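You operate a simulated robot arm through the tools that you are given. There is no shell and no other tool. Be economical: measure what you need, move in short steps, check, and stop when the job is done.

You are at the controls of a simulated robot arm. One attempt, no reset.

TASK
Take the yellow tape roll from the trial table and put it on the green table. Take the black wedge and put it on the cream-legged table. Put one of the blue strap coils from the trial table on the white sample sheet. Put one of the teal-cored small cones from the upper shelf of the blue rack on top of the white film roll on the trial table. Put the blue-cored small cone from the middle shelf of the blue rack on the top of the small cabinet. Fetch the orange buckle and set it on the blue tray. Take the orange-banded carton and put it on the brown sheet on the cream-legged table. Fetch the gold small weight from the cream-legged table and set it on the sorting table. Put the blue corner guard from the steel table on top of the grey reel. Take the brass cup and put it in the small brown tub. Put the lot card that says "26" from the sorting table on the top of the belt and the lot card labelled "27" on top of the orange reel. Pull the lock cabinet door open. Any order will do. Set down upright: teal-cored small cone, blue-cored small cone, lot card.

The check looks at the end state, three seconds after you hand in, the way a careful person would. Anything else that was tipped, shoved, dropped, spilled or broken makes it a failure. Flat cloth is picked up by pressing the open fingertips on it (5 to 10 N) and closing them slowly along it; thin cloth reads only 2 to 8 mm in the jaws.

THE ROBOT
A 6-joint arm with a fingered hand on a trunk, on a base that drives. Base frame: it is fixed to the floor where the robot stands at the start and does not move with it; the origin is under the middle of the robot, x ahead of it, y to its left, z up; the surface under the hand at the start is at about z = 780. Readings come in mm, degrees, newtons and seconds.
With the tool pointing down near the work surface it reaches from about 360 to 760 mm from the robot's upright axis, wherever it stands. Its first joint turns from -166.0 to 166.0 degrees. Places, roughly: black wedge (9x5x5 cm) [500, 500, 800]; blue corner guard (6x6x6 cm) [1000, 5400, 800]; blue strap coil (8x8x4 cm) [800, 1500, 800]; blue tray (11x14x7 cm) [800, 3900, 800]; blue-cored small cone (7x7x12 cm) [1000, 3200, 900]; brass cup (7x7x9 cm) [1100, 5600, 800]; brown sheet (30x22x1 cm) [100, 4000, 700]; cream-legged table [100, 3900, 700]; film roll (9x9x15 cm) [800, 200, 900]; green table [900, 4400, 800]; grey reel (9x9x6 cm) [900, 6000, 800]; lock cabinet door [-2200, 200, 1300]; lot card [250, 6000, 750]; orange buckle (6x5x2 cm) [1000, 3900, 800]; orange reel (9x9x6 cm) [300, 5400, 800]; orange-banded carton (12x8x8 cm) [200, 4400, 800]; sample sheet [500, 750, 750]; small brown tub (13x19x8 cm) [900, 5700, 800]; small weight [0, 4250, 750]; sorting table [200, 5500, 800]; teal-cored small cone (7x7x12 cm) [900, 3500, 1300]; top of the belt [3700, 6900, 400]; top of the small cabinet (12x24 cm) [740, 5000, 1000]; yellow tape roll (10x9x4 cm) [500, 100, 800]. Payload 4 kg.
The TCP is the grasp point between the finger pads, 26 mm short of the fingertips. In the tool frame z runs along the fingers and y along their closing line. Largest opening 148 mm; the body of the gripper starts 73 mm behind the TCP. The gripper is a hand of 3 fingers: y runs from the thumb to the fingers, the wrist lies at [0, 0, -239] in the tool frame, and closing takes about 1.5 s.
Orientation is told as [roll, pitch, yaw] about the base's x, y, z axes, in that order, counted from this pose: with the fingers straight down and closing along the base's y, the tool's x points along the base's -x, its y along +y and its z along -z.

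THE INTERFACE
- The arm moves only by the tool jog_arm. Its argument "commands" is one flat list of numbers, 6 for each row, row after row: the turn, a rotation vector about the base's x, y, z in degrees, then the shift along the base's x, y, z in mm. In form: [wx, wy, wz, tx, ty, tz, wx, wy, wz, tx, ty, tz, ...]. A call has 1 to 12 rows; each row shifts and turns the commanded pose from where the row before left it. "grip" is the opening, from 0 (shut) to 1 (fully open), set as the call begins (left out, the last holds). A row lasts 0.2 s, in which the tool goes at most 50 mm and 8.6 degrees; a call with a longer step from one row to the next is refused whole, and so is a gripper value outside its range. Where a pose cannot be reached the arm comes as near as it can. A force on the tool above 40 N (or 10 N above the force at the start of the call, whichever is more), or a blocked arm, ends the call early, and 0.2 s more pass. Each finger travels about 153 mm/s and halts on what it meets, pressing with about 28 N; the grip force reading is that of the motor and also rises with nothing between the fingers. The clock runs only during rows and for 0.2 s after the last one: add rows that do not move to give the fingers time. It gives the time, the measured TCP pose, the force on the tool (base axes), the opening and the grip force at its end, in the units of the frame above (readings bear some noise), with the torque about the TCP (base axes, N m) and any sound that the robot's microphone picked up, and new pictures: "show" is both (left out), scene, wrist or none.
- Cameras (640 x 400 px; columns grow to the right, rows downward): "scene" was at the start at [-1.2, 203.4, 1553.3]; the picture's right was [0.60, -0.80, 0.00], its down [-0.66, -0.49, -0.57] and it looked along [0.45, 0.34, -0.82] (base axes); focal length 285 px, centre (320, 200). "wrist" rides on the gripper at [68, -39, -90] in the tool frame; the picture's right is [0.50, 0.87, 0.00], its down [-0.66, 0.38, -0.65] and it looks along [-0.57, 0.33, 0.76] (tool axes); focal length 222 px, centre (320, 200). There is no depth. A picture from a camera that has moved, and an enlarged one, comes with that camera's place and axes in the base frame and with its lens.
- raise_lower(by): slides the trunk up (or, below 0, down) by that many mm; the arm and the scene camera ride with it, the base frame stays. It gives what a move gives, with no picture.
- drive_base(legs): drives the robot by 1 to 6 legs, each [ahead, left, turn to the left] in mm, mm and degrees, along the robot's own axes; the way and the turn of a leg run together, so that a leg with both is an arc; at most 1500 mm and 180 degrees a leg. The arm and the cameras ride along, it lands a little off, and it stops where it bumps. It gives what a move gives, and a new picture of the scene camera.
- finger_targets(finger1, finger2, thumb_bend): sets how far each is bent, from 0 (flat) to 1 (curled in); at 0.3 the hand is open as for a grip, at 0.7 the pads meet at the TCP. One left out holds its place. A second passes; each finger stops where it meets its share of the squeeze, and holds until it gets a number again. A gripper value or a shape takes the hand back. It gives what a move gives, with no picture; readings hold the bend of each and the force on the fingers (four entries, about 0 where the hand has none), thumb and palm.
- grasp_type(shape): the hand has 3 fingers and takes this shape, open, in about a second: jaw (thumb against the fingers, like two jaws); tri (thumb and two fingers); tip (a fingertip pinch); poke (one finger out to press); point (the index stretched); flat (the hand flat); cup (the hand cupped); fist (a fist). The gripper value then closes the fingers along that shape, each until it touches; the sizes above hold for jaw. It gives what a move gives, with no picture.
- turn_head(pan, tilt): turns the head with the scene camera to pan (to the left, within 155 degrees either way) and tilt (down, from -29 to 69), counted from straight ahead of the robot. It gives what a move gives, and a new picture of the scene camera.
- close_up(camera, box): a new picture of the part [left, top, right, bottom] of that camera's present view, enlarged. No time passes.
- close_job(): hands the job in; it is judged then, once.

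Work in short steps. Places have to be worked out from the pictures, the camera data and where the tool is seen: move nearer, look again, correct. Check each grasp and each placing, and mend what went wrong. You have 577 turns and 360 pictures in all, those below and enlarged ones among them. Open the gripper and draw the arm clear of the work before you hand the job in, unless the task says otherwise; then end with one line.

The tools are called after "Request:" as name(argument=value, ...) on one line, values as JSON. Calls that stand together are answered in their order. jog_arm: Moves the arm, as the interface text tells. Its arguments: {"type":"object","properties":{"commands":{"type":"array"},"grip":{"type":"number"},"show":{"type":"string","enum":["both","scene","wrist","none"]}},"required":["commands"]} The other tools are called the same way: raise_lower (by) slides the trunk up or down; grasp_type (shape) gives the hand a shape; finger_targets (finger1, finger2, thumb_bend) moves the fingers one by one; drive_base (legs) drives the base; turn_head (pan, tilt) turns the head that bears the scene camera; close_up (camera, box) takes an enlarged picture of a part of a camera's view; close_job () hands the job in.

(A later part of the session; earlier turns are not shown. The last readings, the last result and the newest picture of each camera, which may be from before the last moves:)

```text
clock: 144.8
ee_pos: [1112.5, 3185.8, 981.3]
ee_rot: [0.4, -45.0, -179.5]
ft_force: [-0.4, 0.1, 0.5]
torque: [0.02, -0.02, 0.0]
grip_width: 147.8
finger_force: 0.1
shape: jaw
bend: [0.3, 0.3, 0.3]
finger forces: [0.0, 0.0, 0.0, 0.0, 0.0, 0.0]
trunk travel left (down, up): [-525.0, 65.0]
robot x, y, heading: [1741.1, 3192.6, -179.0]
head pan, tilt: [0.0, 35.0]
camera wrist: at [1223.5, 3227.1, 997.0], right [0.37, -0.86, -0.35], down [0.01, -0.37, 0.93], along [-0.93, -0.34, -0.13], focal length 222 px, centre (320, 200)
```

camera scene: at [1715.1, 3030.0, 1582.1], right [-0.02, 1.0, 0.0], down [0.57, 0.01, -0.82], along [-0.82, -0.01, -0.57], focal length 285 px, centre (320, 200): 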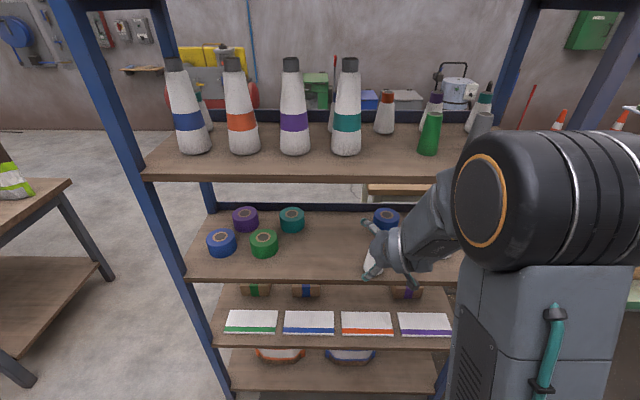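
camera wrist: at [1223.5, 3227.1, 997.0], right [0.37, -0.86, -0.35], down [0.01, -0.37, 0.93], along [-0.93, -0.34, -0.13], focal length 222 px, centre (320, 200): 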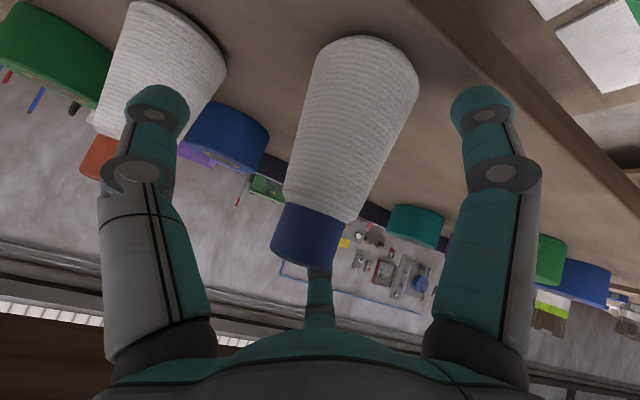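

Well centred. Close in stages.

Request:
jog_arm(commands=[0, 0, 0, 2, 1, 3, 0, 0, 0, 0, 0, 0, 0, 0, 0, 0, 0, 0, 0, 0, 0, 0, 0, 0], show="wrist", grip=0.42)

```text
clock: 145.8
ee_pos: [1116.8, 3186.9, 984.5]
ee_rot: [0.4, -45.0, -179.3]
ft_force: [0.8, 0.0, -1.1]
torque: [-0.03, -0.03, -0.01]
grip_width: 62.8
finger_force: 0.0
shape: jaw
bend: [0.4, 0.77, 0.7]
finger forces: [0.6, 0.0, 0.1, 0.0, 0.0, 0.1]
trunk travel left (down, up): [-525.0, 65.0]
robot x, y, heading: [1740.8, 3187.4, -179.1]
head pan, tilt: [0.0, 35.0]
camera wrist: at [1226.1, 3227.9, 1000.2], right [0.37, -0.86, -0.35], down [0.01, -0.37, 0.93], along [-0.93, -0.34, -0.13], focal length 222 px, centre (320, 200)
```

wrist: 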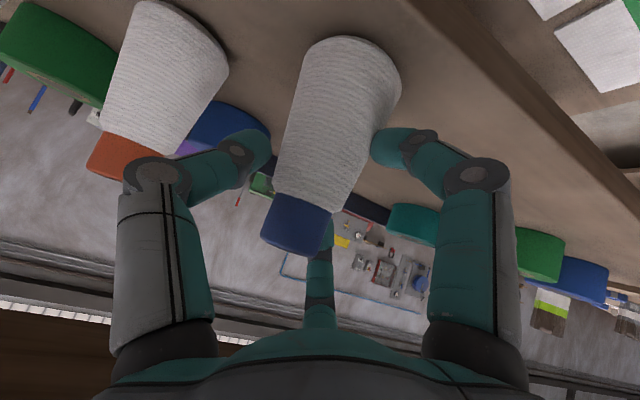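

Right finger touches first; shift the hand a little toward it and keep closing.

Request:
jog_arm(commands=[0, 0, 0, 3, -7, 3, 0, 0, 0, 0, 0, 0], show="none")

Request:
jog_arm(commands=[0, 0, 0, 0, 0, 0, 0, 0, 0, 0, 0, 0, 0, 0, 0, 0, 0, 0], show="wrist", grip=0.25)

```text
clock: 146.4
ee_pos: [1118.5, 3178.2, 987.2]
ee_rot: [0.4, -45.1, -179.2]
ft_force: [-0.6, 0.7, 0.6]
torque: [0.04, 0.02, 0.02]
grip_width: 63.2
finger_force: 0.0
shape: jaw
bend: [0.77, 0.77, 0.7]
finger forces: [0.1, 0.0, 0.0, 0.0, 0.7, 0.0]
trunk travel left (down, up): [-525.0, 65.0]
robot x, y, heading: [1736.7, 3190.5, -179.0]
head pan, tilt: [0.0, 35.0]
```

```text
clock: 147.2
ee_pos: [1118.5, 3179.0, 988.7]
ee_rot: [0.5, -45.2, -179.3]
ft_force: [-1.6, 0.0, 7.6]
torque: [-0.22, 0.15, -0.04]
grip_width: 42.0
finger_force: 28.1
shape: jaw
bend: [0.79, 0.76, 0.7]
finger forces: [18.2, 26.6, 0.0, 0.0, 28.4, 0.0]
trunk travel left (down, up): [-525.0, 65.0]
robot x, y, heading: [1739.6, 3191.8, -179.3]
head pan, tilt: [0.0, 35.0]
camera wrist: at [1229.0, 3220.8, 1003.7], right [0.37, -0.86, -0.35], down [0.01, -0.37, 0.93], along [-0.93, -0.34, -0.13], focal length 222 px, centre (320, 200)
```

wrist: 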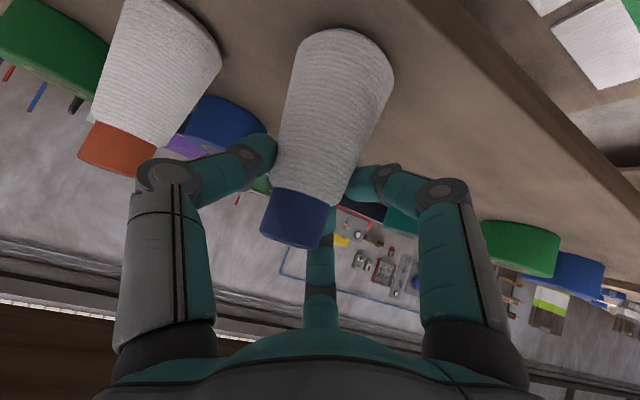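

All three fingers grip it. Lift slightly and check.

Request:
jog_arm(commands=[0, 0, 0, 0, 0, 8, 0, 0, 0, 0, 0, 12, 0, 0, 0, 0, 0, 10, 0, 0, 0, 0, 0, 0], show="both", grip=0.18)

```text
clock: 148.2
ee_pos: [1119.7, 3177.4, 1017.9]
ee_rot: [0.4, -45.2, -179.4]
ft_force: [-0.9, -1.0, -2.4]
torque: [-0.05, -0.04, 0.0]
grip_width: 40.8
finger_force: 27.8
shape: jaw
bend: [0.8, 0.76, 0.7]
finger forces: [19.3, 20.6, 0.0, 0.0, 27.9, 0.0]
trunk travel left (down, up): [-525.0, 65.0]
robot x, y, heading: [1740.9, 3192.8, -179.0]
head pan, tilt: [0.0, 35.0]
camera scene: at [1714.9, 3030.0, 1582.1], right [-0.02, 1.0, 0.0], down [0.57, 0.01, -0.82], along [-0.82, -0.01, -0.57], focal length 285 px, centre (320, 200)
camera wrist: at [1229.5, 3220.3, 1033.1], right [0.37, -0.86, -0.35], down [0.01, -0.37, 0.93], along [-0.93, -0.34, -0.13], focal length 222 px, centre (320, 200)
```

scene: 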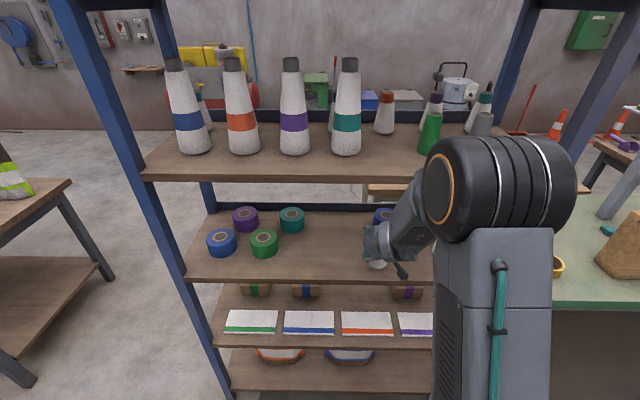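
wrist: 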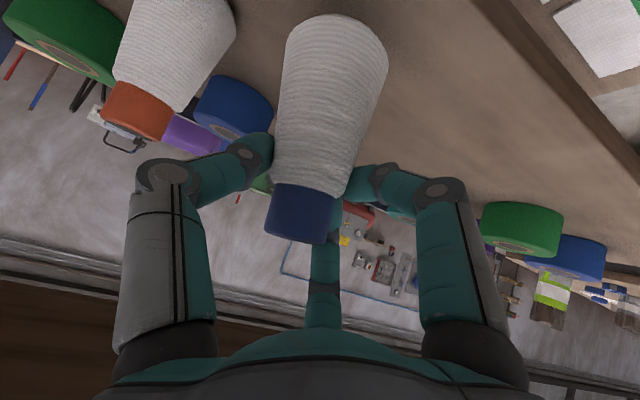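

The cone is held. Back out and drive up the aisle to the small cabinet near y≈5000.

Request:
drive_base(legs=[[-180, 0, 0], [0, -1300, 0], [0, -500, 0]])

Request:
jog_arm(commands=[0, 0, 0, 0, 0, 0], show="wrist")

```text
clock: 158.4
ee_pos: [1282.2, 4987.7, 1016.7]
ee_rot: [0.5, -45.0, -179.9]
ft_force: [0.5, -0.6, -1.2]
torque: [-0.02, -0.04, 0.0]
grip_width: 40.7
finger_force: 28.3
shape: jaw
bend: [0.8, 0.76, 0.7]
finger forces: [19.2, 20.5, 0.1, 0.1, 27.9, 0.0]
trunk travel left (down, up): [-525.0, 65.0]
robot x, y, heading: [1905.6, 4992.7, -179.9]
head pan, tilt: [0.0, 35.0]
camera scene: at [1875.4, 4833.6, 1582.1], right [-0.01, 1.0, 0.0], down [0.57, 0.0, -0.82], along [-0.82, 0.0, -0.57], focal length 285 px, centre (320, 200)
```

scene: 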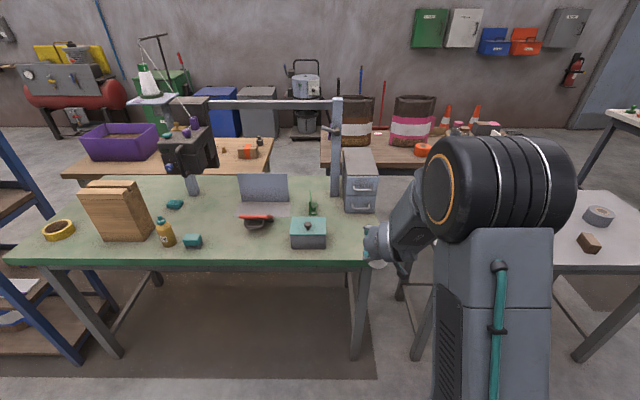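

```text
clock: 158.8
ee_pos: [1281.5, 4988.3, 1017.6]
ee_rot: [0.5, -45.0, -180.0]
ft_force: [0.1, 0.9, -1.7]
torque: [-0.04, -0.06, 0.01]
grip_width: 40.5
finger_force: 28.5
shape: jaw
bend: [0.8, 0.76, 0.7]
finger forces: [19.2, 20.6, 0.1, 0.0, 27.9, 0.0]
trunk travel left (down, up): [-525.0, 65.0]
robot x, y, heading: [1902.6, 4999.5, -179.6]
head pan, tilt: [0.0, 35.0]
camera wrist: at [1392.1, 5028.7, 1032.9], right [0.36, -0.87, -0.35], down [0.0, -0.37, 0.93], along [-0.93, -0.33, -0.13], focal length 222 px, centre (320, 200)
```

wrist: 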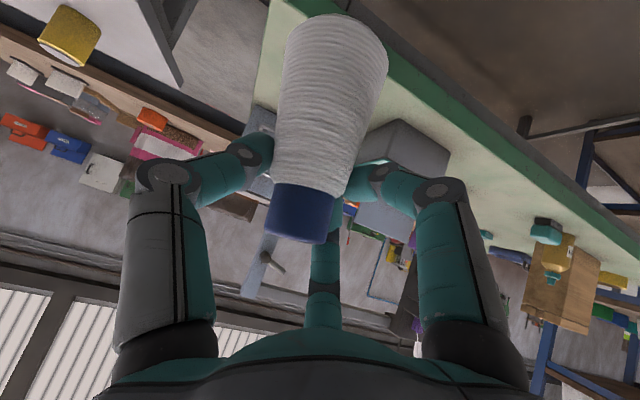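

The small grey drawer cabinet's top is about x 606–850, y 4932–5062, z≈990–1000; a post stands just south of it. Raise the cone and drive in.

Request:
jog_arm(commands=[0, 0, 0, 0, 3, 45, 0, 0, 0, 0, 3, 45, 0, 0, 0, 0, 3, 45, 0, 0, 0, 0, 3, 25, 0, 0, 0, 0, 0, 0], show="none")

Request:
drive_base(legs=[[400, 0, 0]])

Request:
jog_arm(commands=[0, 0, 0, 0, 0, 0], show="wrist")

```text
clock: 160.0
ee_pos: [1281.1, 5000.7, 1170.5]
ee_rot: [0.6, -45.0, -179.9]
ft_force: [0.2, 0.6, -2.0]
torque: [-0.05, 0.0, 0.01]
grip_width: 40.5
finger_force: 28.5
shape: jaw
bend: [0.8, 0.76, 0.7]
finger forces: [18.9, 20.1, 0.0, 0.1, 27.7, 0.1]
out of reach, approached as far as the arm can: row 2
trunk travel left (down, up): [-525.0, 65.0]
robot x, y, heading: [1902.5, 4996.3, -179.7]
head pan, tilt: [0.0, 35.0]
```

```text
clock: 162.5
ee_pos: [882.6, 5001.0, 1170.3]
ee_rot: [0.5, -45.0, 180.0]
ft_force: [-0.7, 0.8, -2.5]
torque: [-0.03, 0.0, 0.0]
grip_width: 40.3
finger_force: 28.1
shape: jaw
bend: [0.8, 0.76, 0.7]
finger forces: [18.9, 20.0, 0.0, 0.1, 27.7, 0.1]
trunk travel left (down, up): [-525.0, 65.0]
robot x, y, heading: [1504.9, 4991.4, -179.5]
head pan, tilt: [0.0, 35.0]
camera scene: at [1476.5, 4831.9, 1582.1], right [0.0, 1.0, 0.0], down [0.57, 0.0, -0.82], along [-0.82, 0.0, -0.57], focal length 285 px, centre (320, 200)
```

scene: 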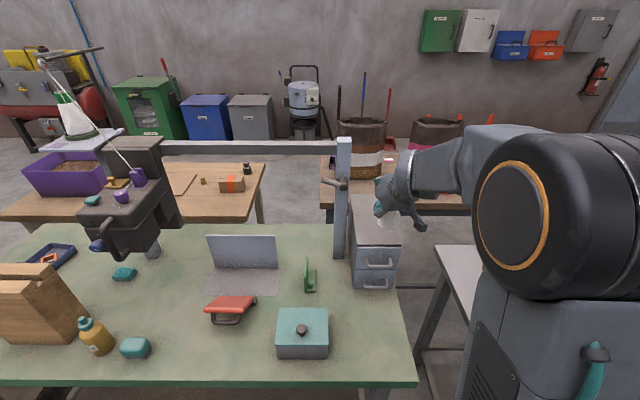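

```text
clock: 162.9
ee_pos: [881.7, 5001.1, 1169.7]
ee_rot: [0.5, -45.0, 179.8]
ft_force: [0.2, 0.8, -0.8]
torque: [-0.03, -0.01, -0.02]
grip_width: 40.3
finger_force: 27.9
shape: jaw
bend: [0.8, 0.76, 0.7]
finger forces: [18.9, 20.1, 0.0, 0.0, 27.7, 0.0]
trunk travel left (down, up): [-525.0, 65.0]
robot x, y, heading: [1502.8, 4996.1, -179.8]
head pan, tilt: [0.0, 35.0]
camera wrist: at [993.5, 5041.0, 1186.0], right [0.36, -0.87, -0.35], down [0.0, -0.37, 0.93], along [-0.93, -0.33, -0.13], focal length 222 px, centre (320, 200)
```

wrist: 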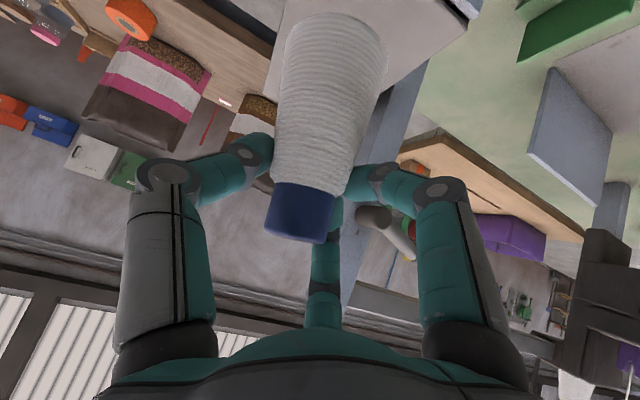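

Cabinet top: x≈625–865, y≈4930–5070, z≈993. Move over x≈795 and lower toward contact (expected TCP ≈1085).

Request:
jog_arm(commands=[0, 0, 0, -45, 0, 0, 0, 0, 0, -42, 0, 0, 0, 0, 0, 0, 0, -40, 0, 0, 0, 0, 0, -25, 0, 0, 0, 0, 0, 0], show="both")

Request:
close_up(camera="scene", box=[320, 160, 440, 300])

```text
clock: 164.1
ee_pos: [793.8, 5000.7, 1105.5]
ee_rot: [0.6, -45.0, 179.8]
ft_force: [-0.6, 1.1, -2.5]
torque: [-0.01, -0.01, -0.03]
grip_width: 40.1
finger_force: 28.3
shape: jaw
bend: [0.8, 0.76, 0.7]
finger forces: [18.9, 20.0, 0.0, 0.1, 27.8, 0.0]
trunk travel left (down, up): [-525.0, 65.0]
robot x, y, heading: [1506.2, 4994.0, -179.8]
head pan, tilt: [0.0, 35.0]
camera scene: at [1476.6, 4831.9, 1582.1], right [0.0, 1.0, 0.0], down [0.57, 0.0, -0.82], along [-0.82, 0.0, -0.57], focal length 285 px, centre (320, 200)
camera wrist: at [905.3, 5041.1, 1120.9], right [0.36, -0.87, -0.35], down [0.0, -0.37, 0.93], along [-0.93, -0.33, -0.13], focal length 222 px, centre (320, 200)
```

scene: 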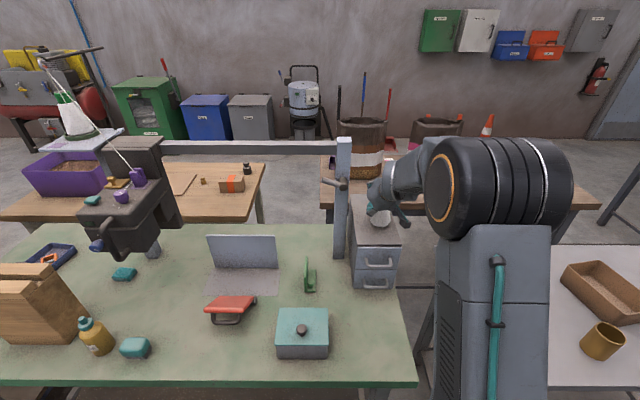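
wrist: 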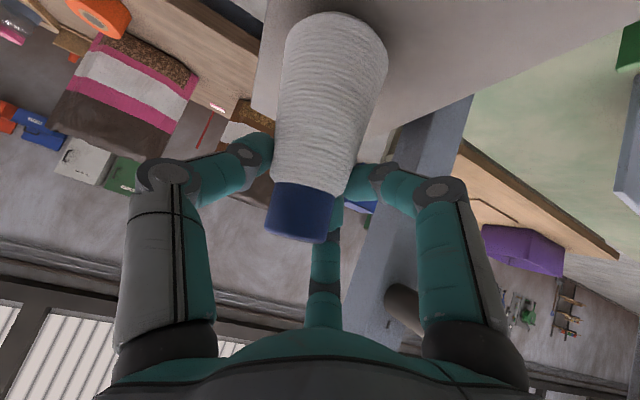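

```text
2.86 times, centred on (380, 230) of scene
camera zoom: at [1476.6, 4831.9, 1582.1], right [0.0, 1.0, 0.0], down [0.57, 0.0, -0.82], along [-0.82, 0.0, -0.57], focal length 815 px, centre (149, 114)
```

zoom: 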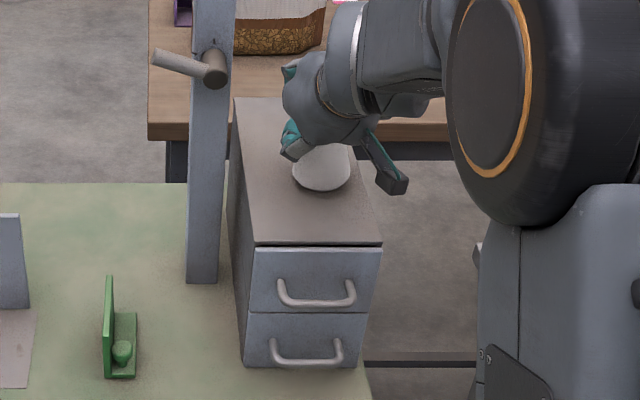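

Cone hovers over the cabinet top, upright. Lower in small steps until contact.

Request:
jog_arm(commands=[0, 0, 0, 0, -4, -8, 0, 0, 0, 0, 0, -4, 0, 0, 0, 0, 0, -3, 0, 0, 0, 0, 0, -3, 0, 0, 0, 0, 0, -3, 0, 0, 0, 0, 0, -3], show="none")

```text
clock: 164.9
ee_pos: [792.1, 4999.9, 1099.6]
ee_rot: [-0.1, -46.4, -179.6]
ft_force: [0.1, 5.4, 16.2]
torque: [0.26, 0.21, -0.05]
grip_width: 42.8
finger_force: 28.6
shape: jaw
bend: [0.8, 0.77, 0.7]
finger forces: [17.5, 23.0, 0.1, 0.0, 32.9, 0.1]
trunk travel left (down, up): [-525.0, 65.0]
robot x, y, heading: [1504.0, 4989.1, -180.0]
head pan, tilt: [0.0, 35.0]
stopped in row 4: the force on the tool passed its limit at 42 N (the readings are from after the stop); the commanded pose is now the measured one
```

Contact. Look closely before releasing.

Request:
close_up(camera="scene", box=[340, 170, 420, 260])

Request:
close_up(camera="wrist", box=[160, 0, 480, 260])

```text
4.44 times, centred on (380, 215) of scene
camera zoom: at [1477.6, 4832.5, 1582.0], right [0.0, 1.0, 0.0], down [0.57, 0.0, -0.82], along [-0.82, 0.0, -0.57], focal length 1268 px, centre (53, 133)
```

zoom: 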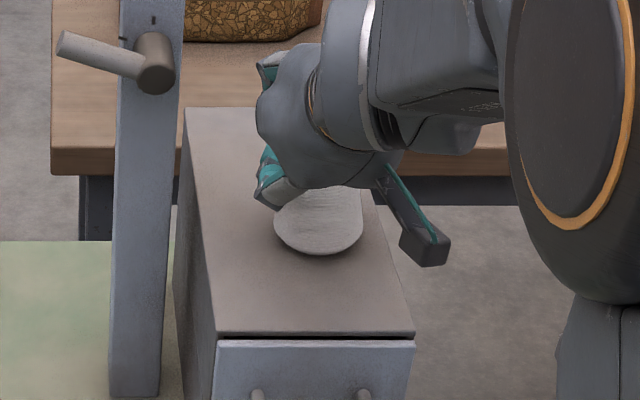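

```text
1.54 times, centred on (320, 130) of wrist
camera zoom: at [902.9, 5039.9, 1113.6], right [0.35, -0.86, -0.36], down [0.02, -0.38, 0.93], along [-0.94, -0.33, -0.11], focal length 342 px, centre (320, 308)
```

zoom: 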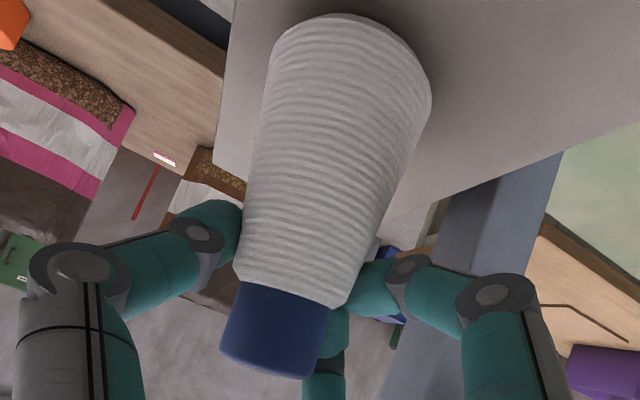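

The cone leans about 7° (top toward −y). Raise a bit, roll the tool to straighten it, then lower again.

Request:
jog_arm(commands=[0, 0, 0, 0, 0, 10, -6.5, 0, 0, 0, 4, 0, 0, 0, 0, 0, 0, 0], show="wrist")

```text
clock: 165.7
ee_pos: [791.7, 5002.6, 1106.6]
ee_rot: [9.4, -45.5, 173.5]
ft_force: [0.1, 0.1, -1.7]
torque: [0.0, -0.03, 0.01]
grip_width: 41.7
finger_force: 28.1
shape: jaw
bend: [0.8, 0.77, 0.7]
finger forces: [18.8, 18.9, 0.0, 0.0, 27.0, 0.0]
trunk travel left (down, up): [-525.0, 65.0]
robot x, y, heading: [1503.0, 4994.3, -180.0]
head pan, tilt: [0.0, 35.0]
camera wrist: at [903.6, 5044.4, 1115.7], right [0.35, -0.9, -0.26], down [0.01, -0.27, 0.96], along [-0.94, -0.34, -0.08], focal length 222 px, centre (320, 200)
```

wrist: 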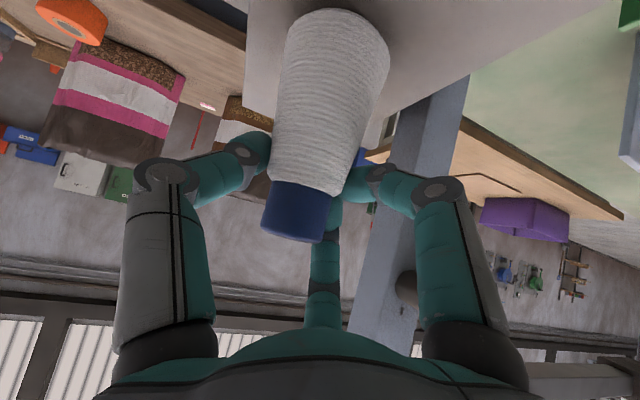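

Now it's aligned with vertical. Lower gently again.

Request:
jog_arm(commands=[0, 0, 0, 0, 0, -3, 0, 0, 0, 0, 0, -2, 0, 0, 0, 0, 0, -2, 0, 0, 0, 0, 0, -2, 0, 0, 0, 0, 0, -2, 0, 0, 0, 0, 0, -2], show="none")

```text
clock: 167.1
ee_pos: [793.1, 5002.0, 1098.2]
ee_rot: [9.3, -46.0, 173.6]
ft_force: [-8.6, 0.5, 36.3]
torque: [0.58, 0.62, 0.14]
grip_width: 41.9
finger_force: 27.8
shape: jaw
bend: [0.8, 0.77, 0.7]
finger forces: [18.7, 28.7, 0.0, 0.1, 34.9, 0.1]
trunk travel left (down, up): [-525.0, 65.0]
robot x, y, heading: [1505.0, 4993.7, -179.8]
head pan, tilt: [0.0, 35.0]
```

Pressed fully; relieve slightly and open a little.

Request:
jog_arm(commands=[0, 0, 0, 0, 0, 3, 0, 0, 0, 0, 0, 0], show="none")

Request:
jog_arm(commands=[0, 0, 0, 0, 0, 0, 0, 0, 0, 0, 0, 0, 0, 0, 0, 0, 0, 0], show="wrist", grip=0.5)

```text
clock: 167.7
ee_pos: [794.3, 5002.9, 1099.5]
ee_rot: [9.3, -45.9, 173.6]
ft_force: [-6.5, 2.8, 31.3]
torque: [0.53, 0.51, 0.07]
grip_width: 41.8
finger_force: 28.3
shape: jaw
bend: [0.8, 0.77, 0.7]
finger forces: [18.3, 26.9, 0.0, 0.0, 34.0, 0.1]
trunk travel left (down, up): [-525.0, 65.0]
robot x, y, heading: [1503.0, 4993.5, -179.8]
head pan, tilt: [0.0, 35.0]
```

```text
clock: 168.5
ee_pos: [793.6, 5001.6, 1095.3]
ee_rot: [9.4, -45.3, 173.4]
ft_force: [0.7, -0.6, -0.1]
torque: [-0.03, 0.01, -0.03]
grip_width: 73.1
finger_force: 0.0
shape: jaw
bend: [0.36, 0.36, 0.7]
finger forces: [0.0, 0.0, 0.1, 0.0, 0.0, 0.1]
trunk travel left (down, up): [-525.0, 65.0]
robot x, y, heading: [1503.8, 4992.7, -179.8]
head pan, tilt: [0.0, 35.0]
camera wrist: at [904.3, 5043.9, 1105.1], right [0.35, -0.9, -0.26], down [0.01, -0.27, 0.96], along [-0.94, -0.34, -0.08], focal length 222 px, centre (320, 200)
```

wrist: 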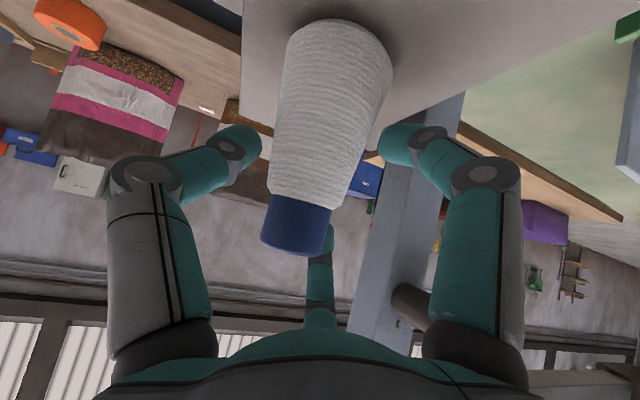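

Cone stands free. Open a bit more and retreat along the tool axis.

Request:
jog_arm(commands=[0, 0, 0, 10, 0, 10, 0, 0, 0, 20, 0, 20, 0, 0, 0, 30, 0, 30, 0, 0, 0, 30, 0, 30], show="both", grip=0.7)

Request:
close_up(camera="scene", box=[320, 160, 440, 300])

```text
clock: 169.5
ee_pos: [882.5, 5003.0, 1187.3]
ee_rot: [9.4, -45.5, 173.5]
ft_force: [0.2, 0.0, 0.6]
torque: [-0.01, -0.01, -0.03]
grip_width: 103.3
finger_force: 0.0
shape: jaw
bend: [0.28, 0.28, 0.74]
finger forces: [0.0, 0.0, 0.0, 0.1, 0.0, 0.1]
trunk travel left (down, up): [-525.0, 65.0]
robot x, y, heading: [1502.1, 4994.7, -179.6]
head pan, tilt: [0.0, 35.0]
camera scene: at [1477.3, 4832.1, 1582.0], right [0.0, 1.0, 0.0], down [0.57, 0.0, -0.82], along [-0.82, 0.0, -0.57], focal length 285 px, centre (320, 200)
camera wrist: at [994.1, 5044.8, 1196.5], right [0.35, -0.9, -0.26], down [0.02, -0.27, 0.96], along [-0.94, -0.34, -0.08], focal length 222 px, centre (320, 200)
```

scene: 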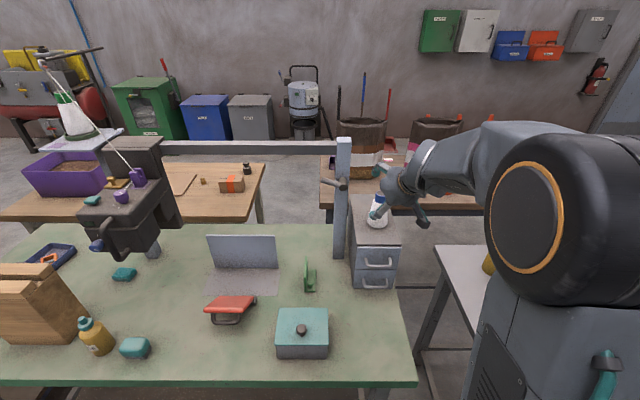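
wrist: 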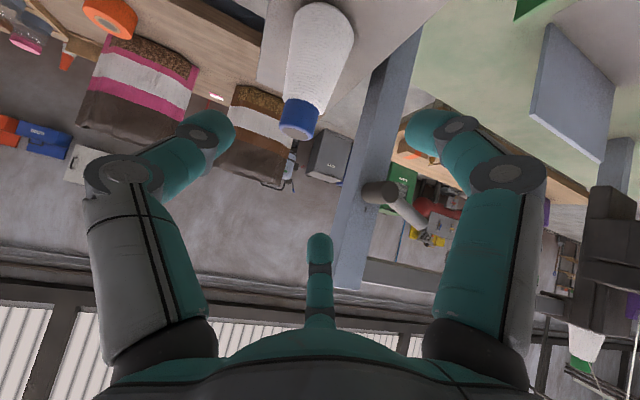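

```text
2.86 times, centred on (380, 230) of scene
camera zoom: at [1477.3, 4832.1, 1582.0], right [0.0, 1.0, 0.0], down [0.57, 0.0, -0.82], along [-0.82, 0.0, -0.57], focal length 815 px, centre (149, 114)
```

zoom: 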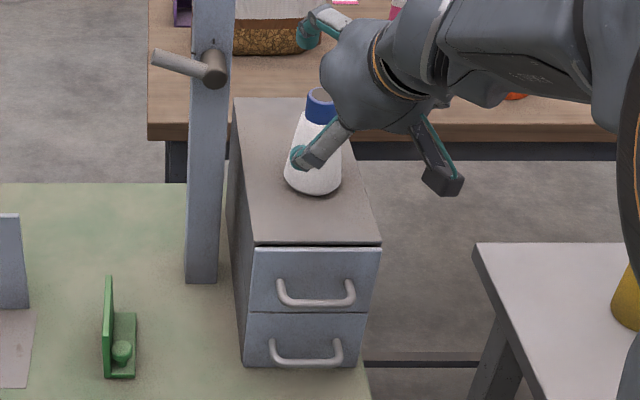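

Blue cone stands on the cabinet. Back off, level the tool downward, and go along to the steel table (y≈5600).

Request:
drive_base(legs=[[-380, 0, 0], [0, -620, 0]])

Request:
jog_arm(commands=[6.5, 0, 0, 0, 0, 0, 0, -7.5, 0, -10, 0, 0, 0, -7.5, 0, -10, 0, 0, 0, -7.5, 0, -10, 0, 0, 0, -7.5, 0, -10, 0, 0, 0, -7.5, 0, -10, 0, 0, 0, -7.6, 0, 0, 0, 0], show="none")

Request:
turn_head(pan=0, tilt=40)

```text
clock: 175.0
ee_pos: [1265.4, 5621.7, 1185.5]
ee_rot: [9.4, -45.5, 173.6]
ft_force: [0.5, -1.1, -1.2]
torque: [0.01, 0.02, 0.0]
grip_width: 103.2
finger_force: 0.0
shape: jaw
bend: [0.28, 0.28, 0.74]
finger forces: [0.1, 0.0, 0.0, 0.0, 0.0, 0.1]
trunk travel left (down, up): [-525.0, 65.0]
robot x, y, heading: [1886.5, 5612.2, -180.0]
head pan, tilt: [0.0, 35.0]
camera scene: at [1860.1, 5451.2, 1582.1], right [0.0, 1.0, 0.0], down [0.57, 0.0, -0.82], along [-0.82, 0.0, -0.57], focal length 285 px, centre (320, 200)
```

scene: 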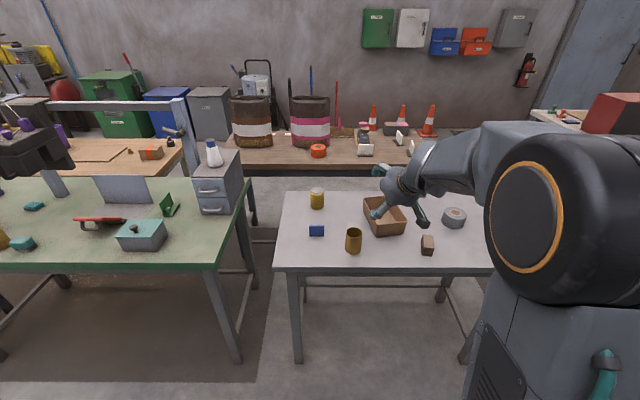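

```text
clock: 176.6
ee_pos: [1214.4, 5621.9, 1185.5]
ee_rot: [0.2, -0.7, -179.8]
ft_force: [-0.1, -0.8, 0.4]
torque: [0.01, -0.01, 0.01]
grip_width: 103.4
finger_force: 0.2
shape: jaw
bend: [0.28, 0.28, 0.74]
finger forces: [0.0, 0.0, 0.0, 0.0, 0.0, 0.1]
trunk travel left (down, up): [-525.0, 65.0]
robot x, y, heading: [1889.9, 5608.8, -179.8]
head pan, tilt: [0.0, 35.0]
```

```text
clock: 177.3
ee_pos: [1215.6, 5620.4, 1186.0]
ee_rot: [0.3, -0.8, -179.8]
ft_force: [0.9, 0.2, 0.3]
torque: [-0.01, -0.01, 0.02]
grip_width: 103.7
finger_force: 0.1
shape: jaw
bend: [0.28, 0.28, 0.74]
finger forces: [0.0, 0.1, 0.1, 0.0, 0.1, 0.1]
trunk travel left (down, up): [-525.0, 65.0]
robot x, y, heading: [1884.9, 5615.0, -180.0]
head pan, tilt: [0.0, 40.0]
camera scene: at [1863.0, 5451.1, 1574.5], right [0.0, 1.0, 0.0], down [0.64, 0.0, -0.77], along [-0.77, 0.0, -0.64], focal length 285 px, centre (320, 200)
```

scene: 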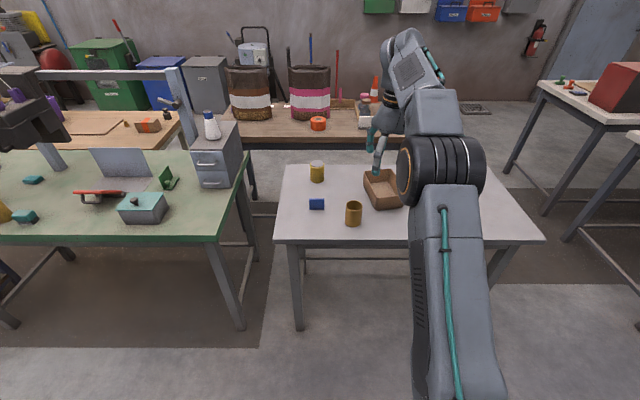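

Steel table: blue guard ≈[1005,5440], brass cup ≈[1070,5579], tub ≈[925,5719], grey reel ≈[905,6027]. Drive in to (1530,5740) to reach all of them.

Request:
drive_base(legs=[[355, -125, 0]])

Request:
turn_head(pan=10, tilt=50)

Request:
close_up(camera="scene", box=[180, 120, 420, 320])

```text
clock: 179.7
ee_pos: [860.4, 5748.0, 1186.9]
ee_rot: [0.2, -0.8, -179.9]
ft_force: [0.7, -0.3, -0.1]
torque: [0.0, 0.01, -0.01]
grip_width: 103.4
finger_force: 0.0
shape: jaw
bend: [0.28, 0.28, 0.74]
finger forces: [0.0, 0.1, 0.0, 0.1, 0.0, 0.1]
trunk travel left (down, up): [-525.0, 65.0]
robot x, y, heading: [1533.7, 5737.9, -179.9]
head pan, tilt: [0.0, 40.0]
camera scene: at [1508.4, 5576.8, 1574.5], right [0.0, 1.0, 0.0], down [0.64, 0.0, -0.77], along [-0.77, 0.0, -0.64], focal length 285 px, centre (320, 200)
```

scene: 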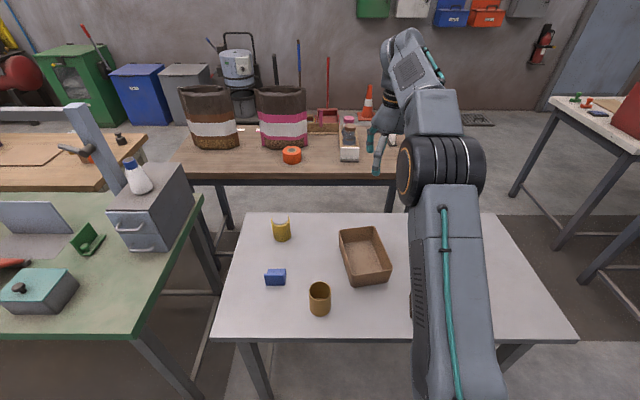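

```text
clock: 180.4
ee_pos: [859.5, 5747.5, 1186.6]
ee_rot: [0.4, -0.8, -179.9]
ft_force: [0.0, 0.4, 0.4]
torque: [-0.01, 0.04, 0.03]
grip_width: 103.2
finger_force: 0.0
shape: jaw
bend: [0.28, 0.28, 0.74]
finger forces: [0.1, 0.0, 0.1, 0.0, 0.0, 0.0]
trunk travel left (down, up): [-525.0, 65.0]
robot x, y, heading: [1530.7, 5738.7, -179.8]
head pan, tilt: [10.0, 50.0]
camera scene: at [1517.9, 5563.4, 1560.4], right [-0.18, 0.98, 0.0], down [0.75, 0.13, -0.64], along [-0.63, -0.11, -0.77], focal length 285 px, centre (320, 200)
```

scene: 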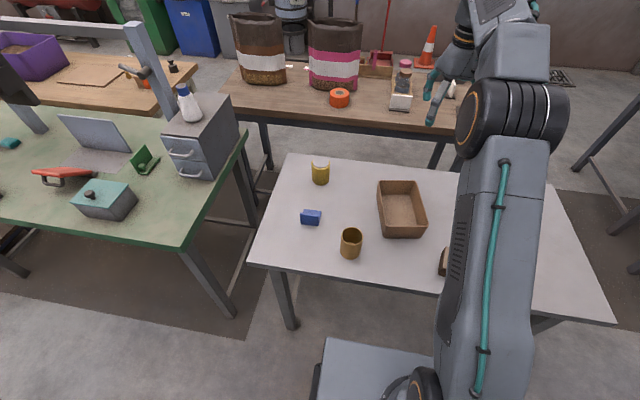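

```text
2.00 times, centred on (300, 220) of scene
camera zoom: at [1517.9, 5563.4, 1560.4], right [-0.18, 0.98, 0.0], down [0.75, 0.13, -0.64], along [-0.63, -0.11, -0.77], focal length 571 px, centre (360, 160)
```

zoom: 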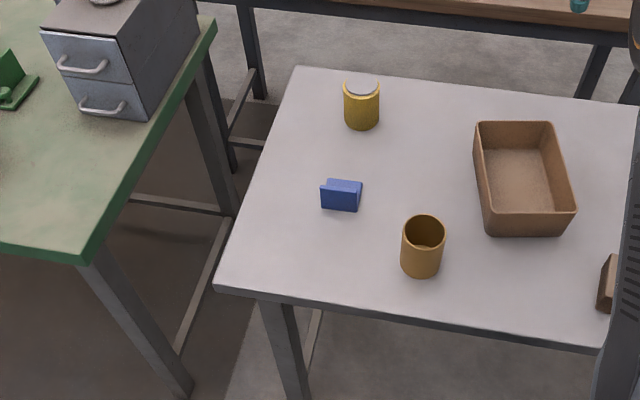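

Move above the corner guard (~[992,5441]) and look from the wrist.

Request:
jog_arm(commands=[0, 0, 0, 19, -44, 0, 0, 0, 0, 19, -44, 0, 0, 0, 0, 19, -44, 0, 0, 0, 0, 19, -44, 0, 0, 0, 0, 19, -44, 0, 0, 0, 0, 19, -44, 0, 0, 0, 0, 18, -43, 0, 0, 0, 0, 0, 0, -45, 0, 0, 0, 0, 0, -45, 0, 0, 0, 0, 0, -45, 0, 0, 0, 0, 0, -45, 0, 0, 0, 0, 0, 0], show="wrist", grip=1)

Request:
close_up(camera="wrist", box=[220, 20, 420, 170])

```text
clock: 183.0
ee_pos: [992.8, 5440.3, 1007.8]
ee_rot: [0.4, -0.9, -179.8]
ft_force: [0.5, 0.1, 0.2]
torque: [0.02, 0.0, -0.01]
grip_width: 148.0
finger_force: 0.0
shape: jaw
bend: [0.3, 0.3, 0.3]
finger forces: [0.0, 0.1, 0.1, 0.0, 0.0, 0.1]
trunk travel left (down, up): [-525.0, 65.0]
robot x, y, heading: [1528.5, 5740.3, -179.7]
head pan, tilt: [10.0, 50.0]
camera wrist: at [1060.8, 5480.0, 1096.0], right [0.5, -0.86, 0.0], down [-0.65, -0.38, 0.66], along [-0.58, -0.33, -0.75], focal length 222 px, centre (320, 200)
```

wrist: 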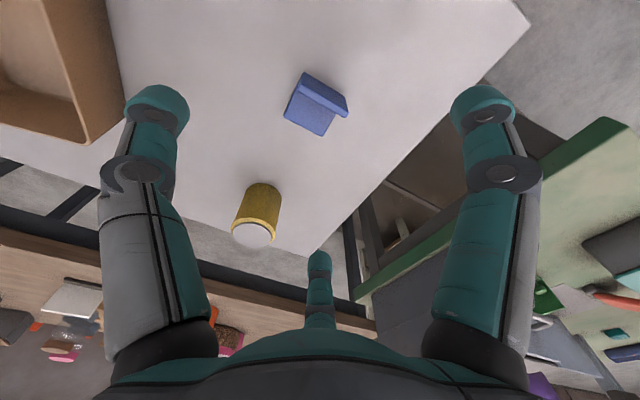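

```text
2.67 times, centred on (320, 95) of wrist
camera zoom: at [1060.8, 5480.0, 1096.0], right [0.5, -0.86, 0.0], down [-0.65, -0.38, 0.66], along [-0.58, -0.33, -0.75], focal length 592 px, centre (320, 480)
```

zoom: 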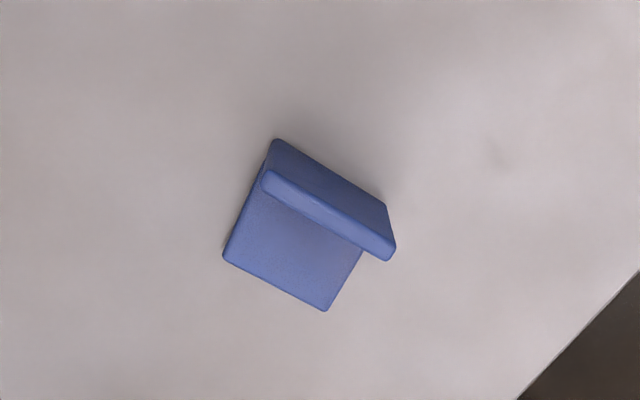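

It's an L: plate x 937–1000, y 5408–5467, upright wall along y at x≈998. I'll grip the wall: rotate −90° so thumb is on +x, fingers −x.

Request:
jog_arm(commands=[0, 0, -8.2, 0, 0, -5, 0, 0, -8.2, 0, 0, -5, 0, 0, -8.2, 0, 0, -5, 0, 0, -8.2, 0, 0, -5, 0, 0, -8.2, 0, 0, -5, 0, 0, -8.2, 0, 0, -5, 0, 0, -8.2, 0, 0, -5, 0, 0, -8.2, 0, 0, -5, 0, 0, -8.2, 0, 0, -5, 0, 0, -8.2, 2, -1, -5, 0, 0, -8.2, 2, -1, -5], show="both", grip=0.8)

```text
clock: 185.4
ee_pos: [997.5, 5437.6, 950.1]
ee_rot: [0.3, -0.8, 89.8]
ft_force: [-0.3, 1.1, -0.2]
torque: [-0.01, 0.02, -0.03]
grip_width: 118.6
finger_force: 0.0
shape: jaw
bend: [0.25, 0.25, 0.47]
finger forces: [0.1, 0.0, 0.1, 0.0, 0.0, 0.0]
trunk travel left (down, up): [-525.0, 65.0]
robot x, y, heading: [1531.4, 5739.2, -180.1]
head pan, tilt: [10.0, 50.0]
camera scene: at [1517.9, 5563.3, 1560.3], right [-0.18, 0.98, 0.0], down [0.75, 0.14, -0.64], along [-0.63, -0.11, -0.77], focal length 285 px, centre (320, 200)
camera wrist: at [1035.6, 5369.6, 1040.6], right [-0.87, -0.5, 0.0], down [-0.37, 0.65, 0.66], along [-0.33, 0.58, -0.75], focal length 222 px, centre (320, 200)
```

scene: 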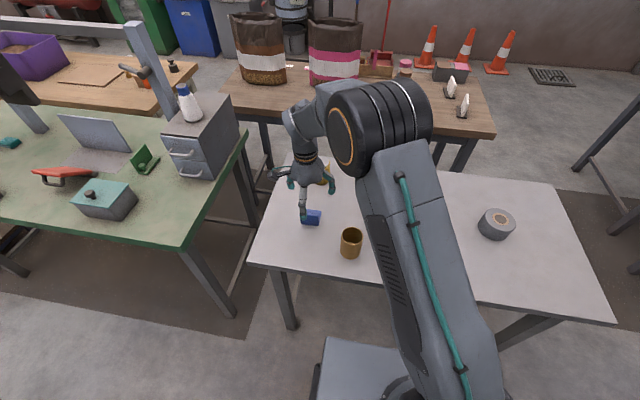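
wrist: 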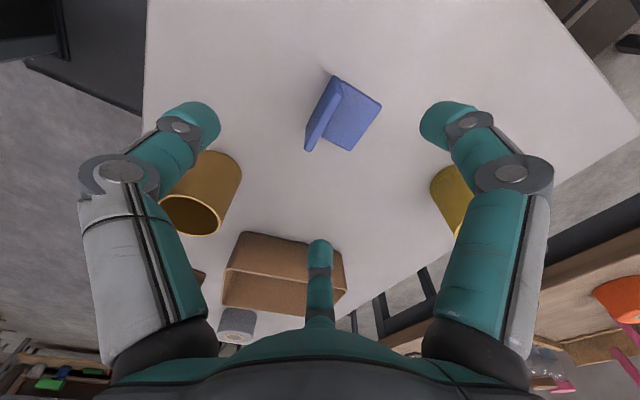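

Aligned with the wall. Descend to z≈840 and close.

Request:
jog_arm(commands=[0, 0, 0, 0, 0, -45, 0, 0, 0, 0, 0, -40, 0, 0, 0, 0, 0, -15, 0, 0, 0, 0, 0, -8, 0, 0, 0, 0, 0, 0], show="wrist")

```text
clock: 186.6
ee_pos: [996.6, 5437.1, 843.9]
ee_rot: [0.2, -0.8, 90.0]
ft_force: [0.5, 0.7, -0.1]
torque: [-0.01, 0.03, 0.04]
grip_width: 118.5
finger_force: 0.0
shape: jaw
bend: [0.25, 0.25, 0.47]
finger forces: [0.0, 0.0, 0.0, 0.0, 0.1, 0.0]
trunk travel left (down, up): [-525.0, 65.0]
robot x, y, heading: [1533.1, 5737.9, -180.1]
head pan, tilt: [10.0, 50.0]
camera wrist: at [1035.3, 5369.4, 933.2], right [-0.87, -0.5, 0.0], down [-0.37, 0.65, 0.66], along [-0.33, 0.58, -0.75], focal length 222 px, centre (320, 200)
```

wrist: 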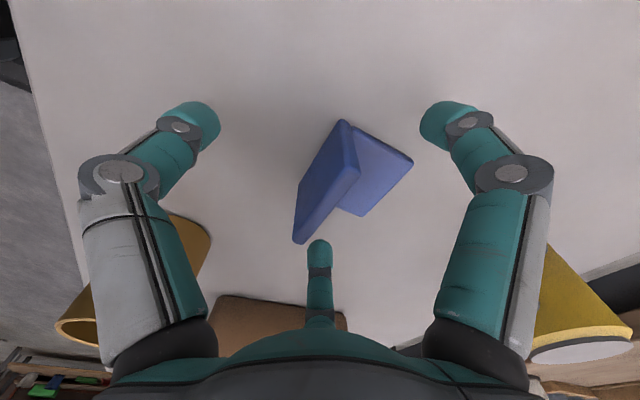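

Good. Close on the wall.

Request:
jog_arm(commands=[0, 0, 0, 0, 0, 0, 0, 0, 0, 0, 0, 0, 0, 0, 0, 0, 0, 0, 0, 0, 0, 0, 0, 0, 0, 0, 0, 0, 0, 0, 0, 0, 0, 0, 0, 0], show="wrist", grip=0)

```text
clock: 188.0
ee_pos: [997.2, 5436.6, 844.7]
ee_rot: [0.3, -0.9, 90.0]
ft_force: [0.7, -0.4, 0.6]
torque: [-0.02, 0.03, -0.04]
grip_width: 8.8
finger_force: 27.9
shape: jaw
bend: [0.72, 0.73, 0.7]
finger forces: [0.0, 0.0, 0.0, 0.1, 26.1, 0.0]
trunk travel left (down, up): [-525.0, 65.0]
robot x, y, heading: [1532.8, 5737.7, -179.8]
head pan, tilt: [10.0, 50.0]
camera wrist: at [1035.3, 5369.5, 933.4], right [-0.87, -0.5, 0.0], down [-0.38, 0.65, 0.66], along [-0.33, 0.58, -0.75], focal length 222 px, centre (320, 200)
```

wrist: 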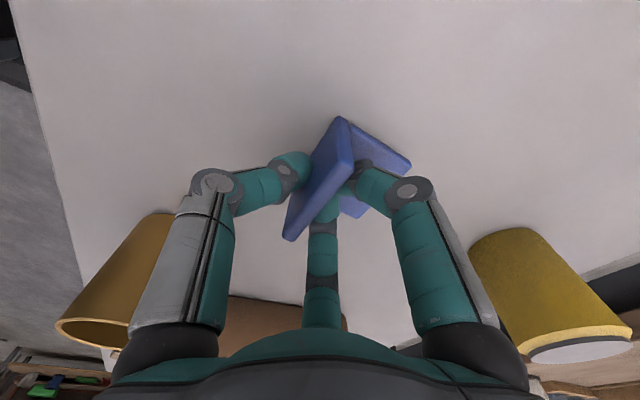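

Seems pinched. Lift and check.

Request:
jog_arm(commands=[0, 0, 0, 0, 0, 20, 0, 0, 0, 0, 0, 40, 0, 0, 0, 0, 0, 45, 0, 0, 0, 0, 0, 45, 0, 0, 0, 0, 0, 0], show="both")

Request:
close_up(camera="scene", box=[440, 180, 560, 260])

```text
clock: 189.2
ee_pos: [996.1, 5437.0, 993.5]
ee_rot: [0.3, -0.8, 90.0]
ft_force: [-0.1, -0.5, 0.2]
torque: [0.02, 0.0, 0.02]
grip_width: 8.4
finger_force: 27.8
shape: jaw
bend: [0.72, 0.73, 0.7]
finger forces: [0.0, 0.0, 0.1, 0.1, 26.1, 0.0]
trunk travel left (down, up): [-525.0, 65.0]
robot x, y, heading: [1531.7, 5740.0, -179.8]
head pan, tilt: [10.0, 50.0]
camera scene: at [1518.1, 5563.4, 1560.3], right [-0.18, 0.98, 0.0], down [0.75, 0.14, -0.64], along [-0.63, -0.11, -0.77], focal length 285 px, centre (320, 200)
camera wrist: at [1035.6, 5369.0, 1083.0], right [-0.87, -0.5, 0.0], down [-0.38, 0.65, 0.66], along [-0.33, 0.58, -0.75], focal length 222 px, centre (320, 200)
```

scene: 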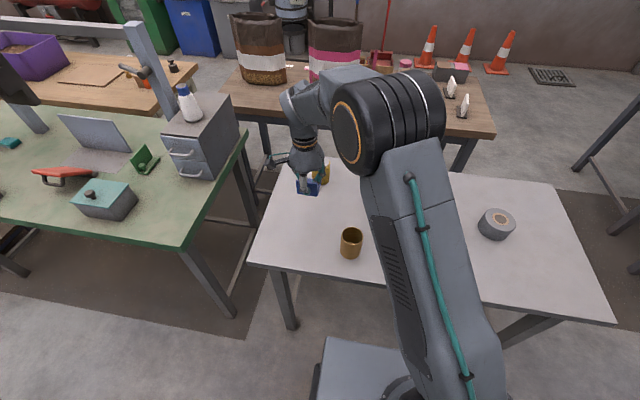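
wrist: 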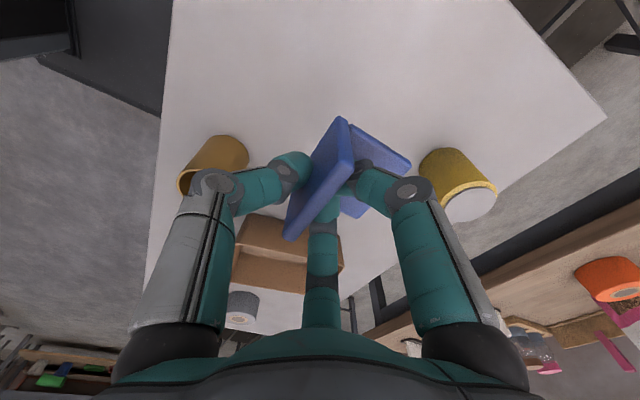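

```text
5.00 times, centred on (500, 220) of scene
camera zoom: at [1518.1, 5563.4, 1560.3], right [-0.18, 0.98, 0.0], down [0.75, 0.14, -0.64], along [-0.63, -0.11, -0.77], focal length 1426 px, centre (-580, 100)
```

zoom: 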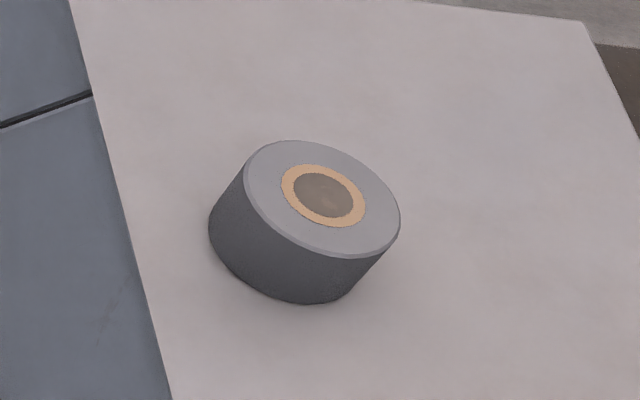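

Guard held by its wall. Reel top centre ≈[923,6011]; carry it over so the plate centres there (TCP ≈[952,6011]).

Request:
jog_arm(commands=[0, 0, 0, -4, 48, 0, 0, 0, 0, -4, 48, 0, 0, 0, 0, -4, 48, 0, 0, 0, 0, -4, 48, 0, 0, 0, 0, -4, 48, 0, 0, 0, 0, -4, 48, 0, 0, 0, 0, -4, 48, 0, 0, 0, 0, -4, 48, 0, 0, 0, 0, -4, 48, 0, 0, 0, 0, -4, 48, 0, 0, 0, 0, -4, 48, 0, 0, 0, 0, 0, 46, 0], show="both")

```text
clock: 191.8
ee_pos: [952.7, 6012.8, 992.8]
ee_rot: [0.2, -0.8, 89.9]
ft_force: [0.9, -0.6, -0.8]
torque: [-0.01, -0.06, 0.02]
grip_width: 8.3
finger_force: 28.2
shape: jaw
bend: [0.72, 0.73, 0.7]
finger forces: [0.1, 0.0, 0.0, 0.1, 25.8, 0.0]
trunk travel left (down, up): [-525.0, 65.0]
robot x, y, heading: [1531.5, 5740.6, -179.8]
head pan, tilt: [10.0, 50.0]
camera scene: at [1517.8, 5563.6, 1560.4], right [-0.18, 0.98, 0.0], down [0.75, 0.14, -0.64], along [-0.63, -0.11, -0.77], focal length 285 px, centre (320, 200)
camera wrist: at [991.9, 5945.4, 1082.8], right [-0.87, -0.5, 0.0], down [-0.38, 0.65, 0.66], along [-0.33, 0.58, -0.75], focal length 222 px, centre (320, 200)
```

scene: 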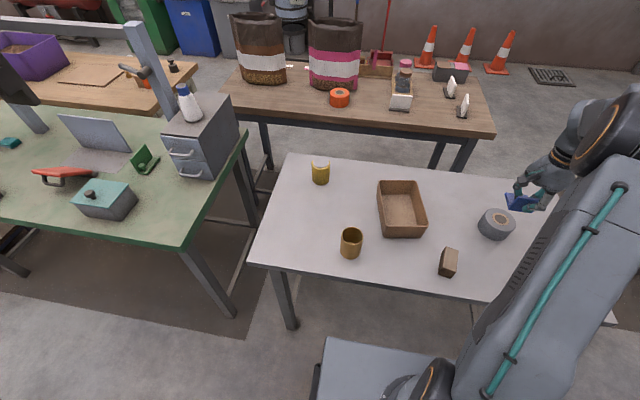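
wrist: 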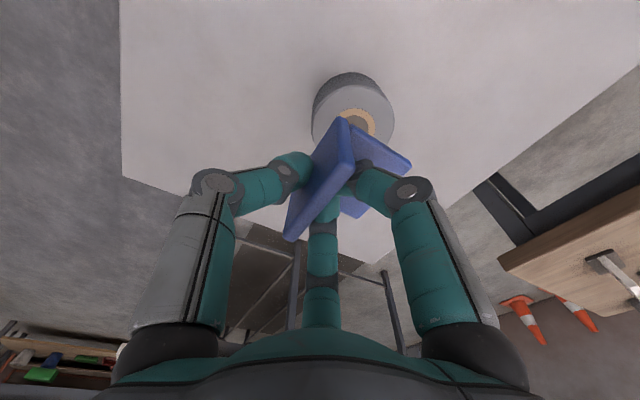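

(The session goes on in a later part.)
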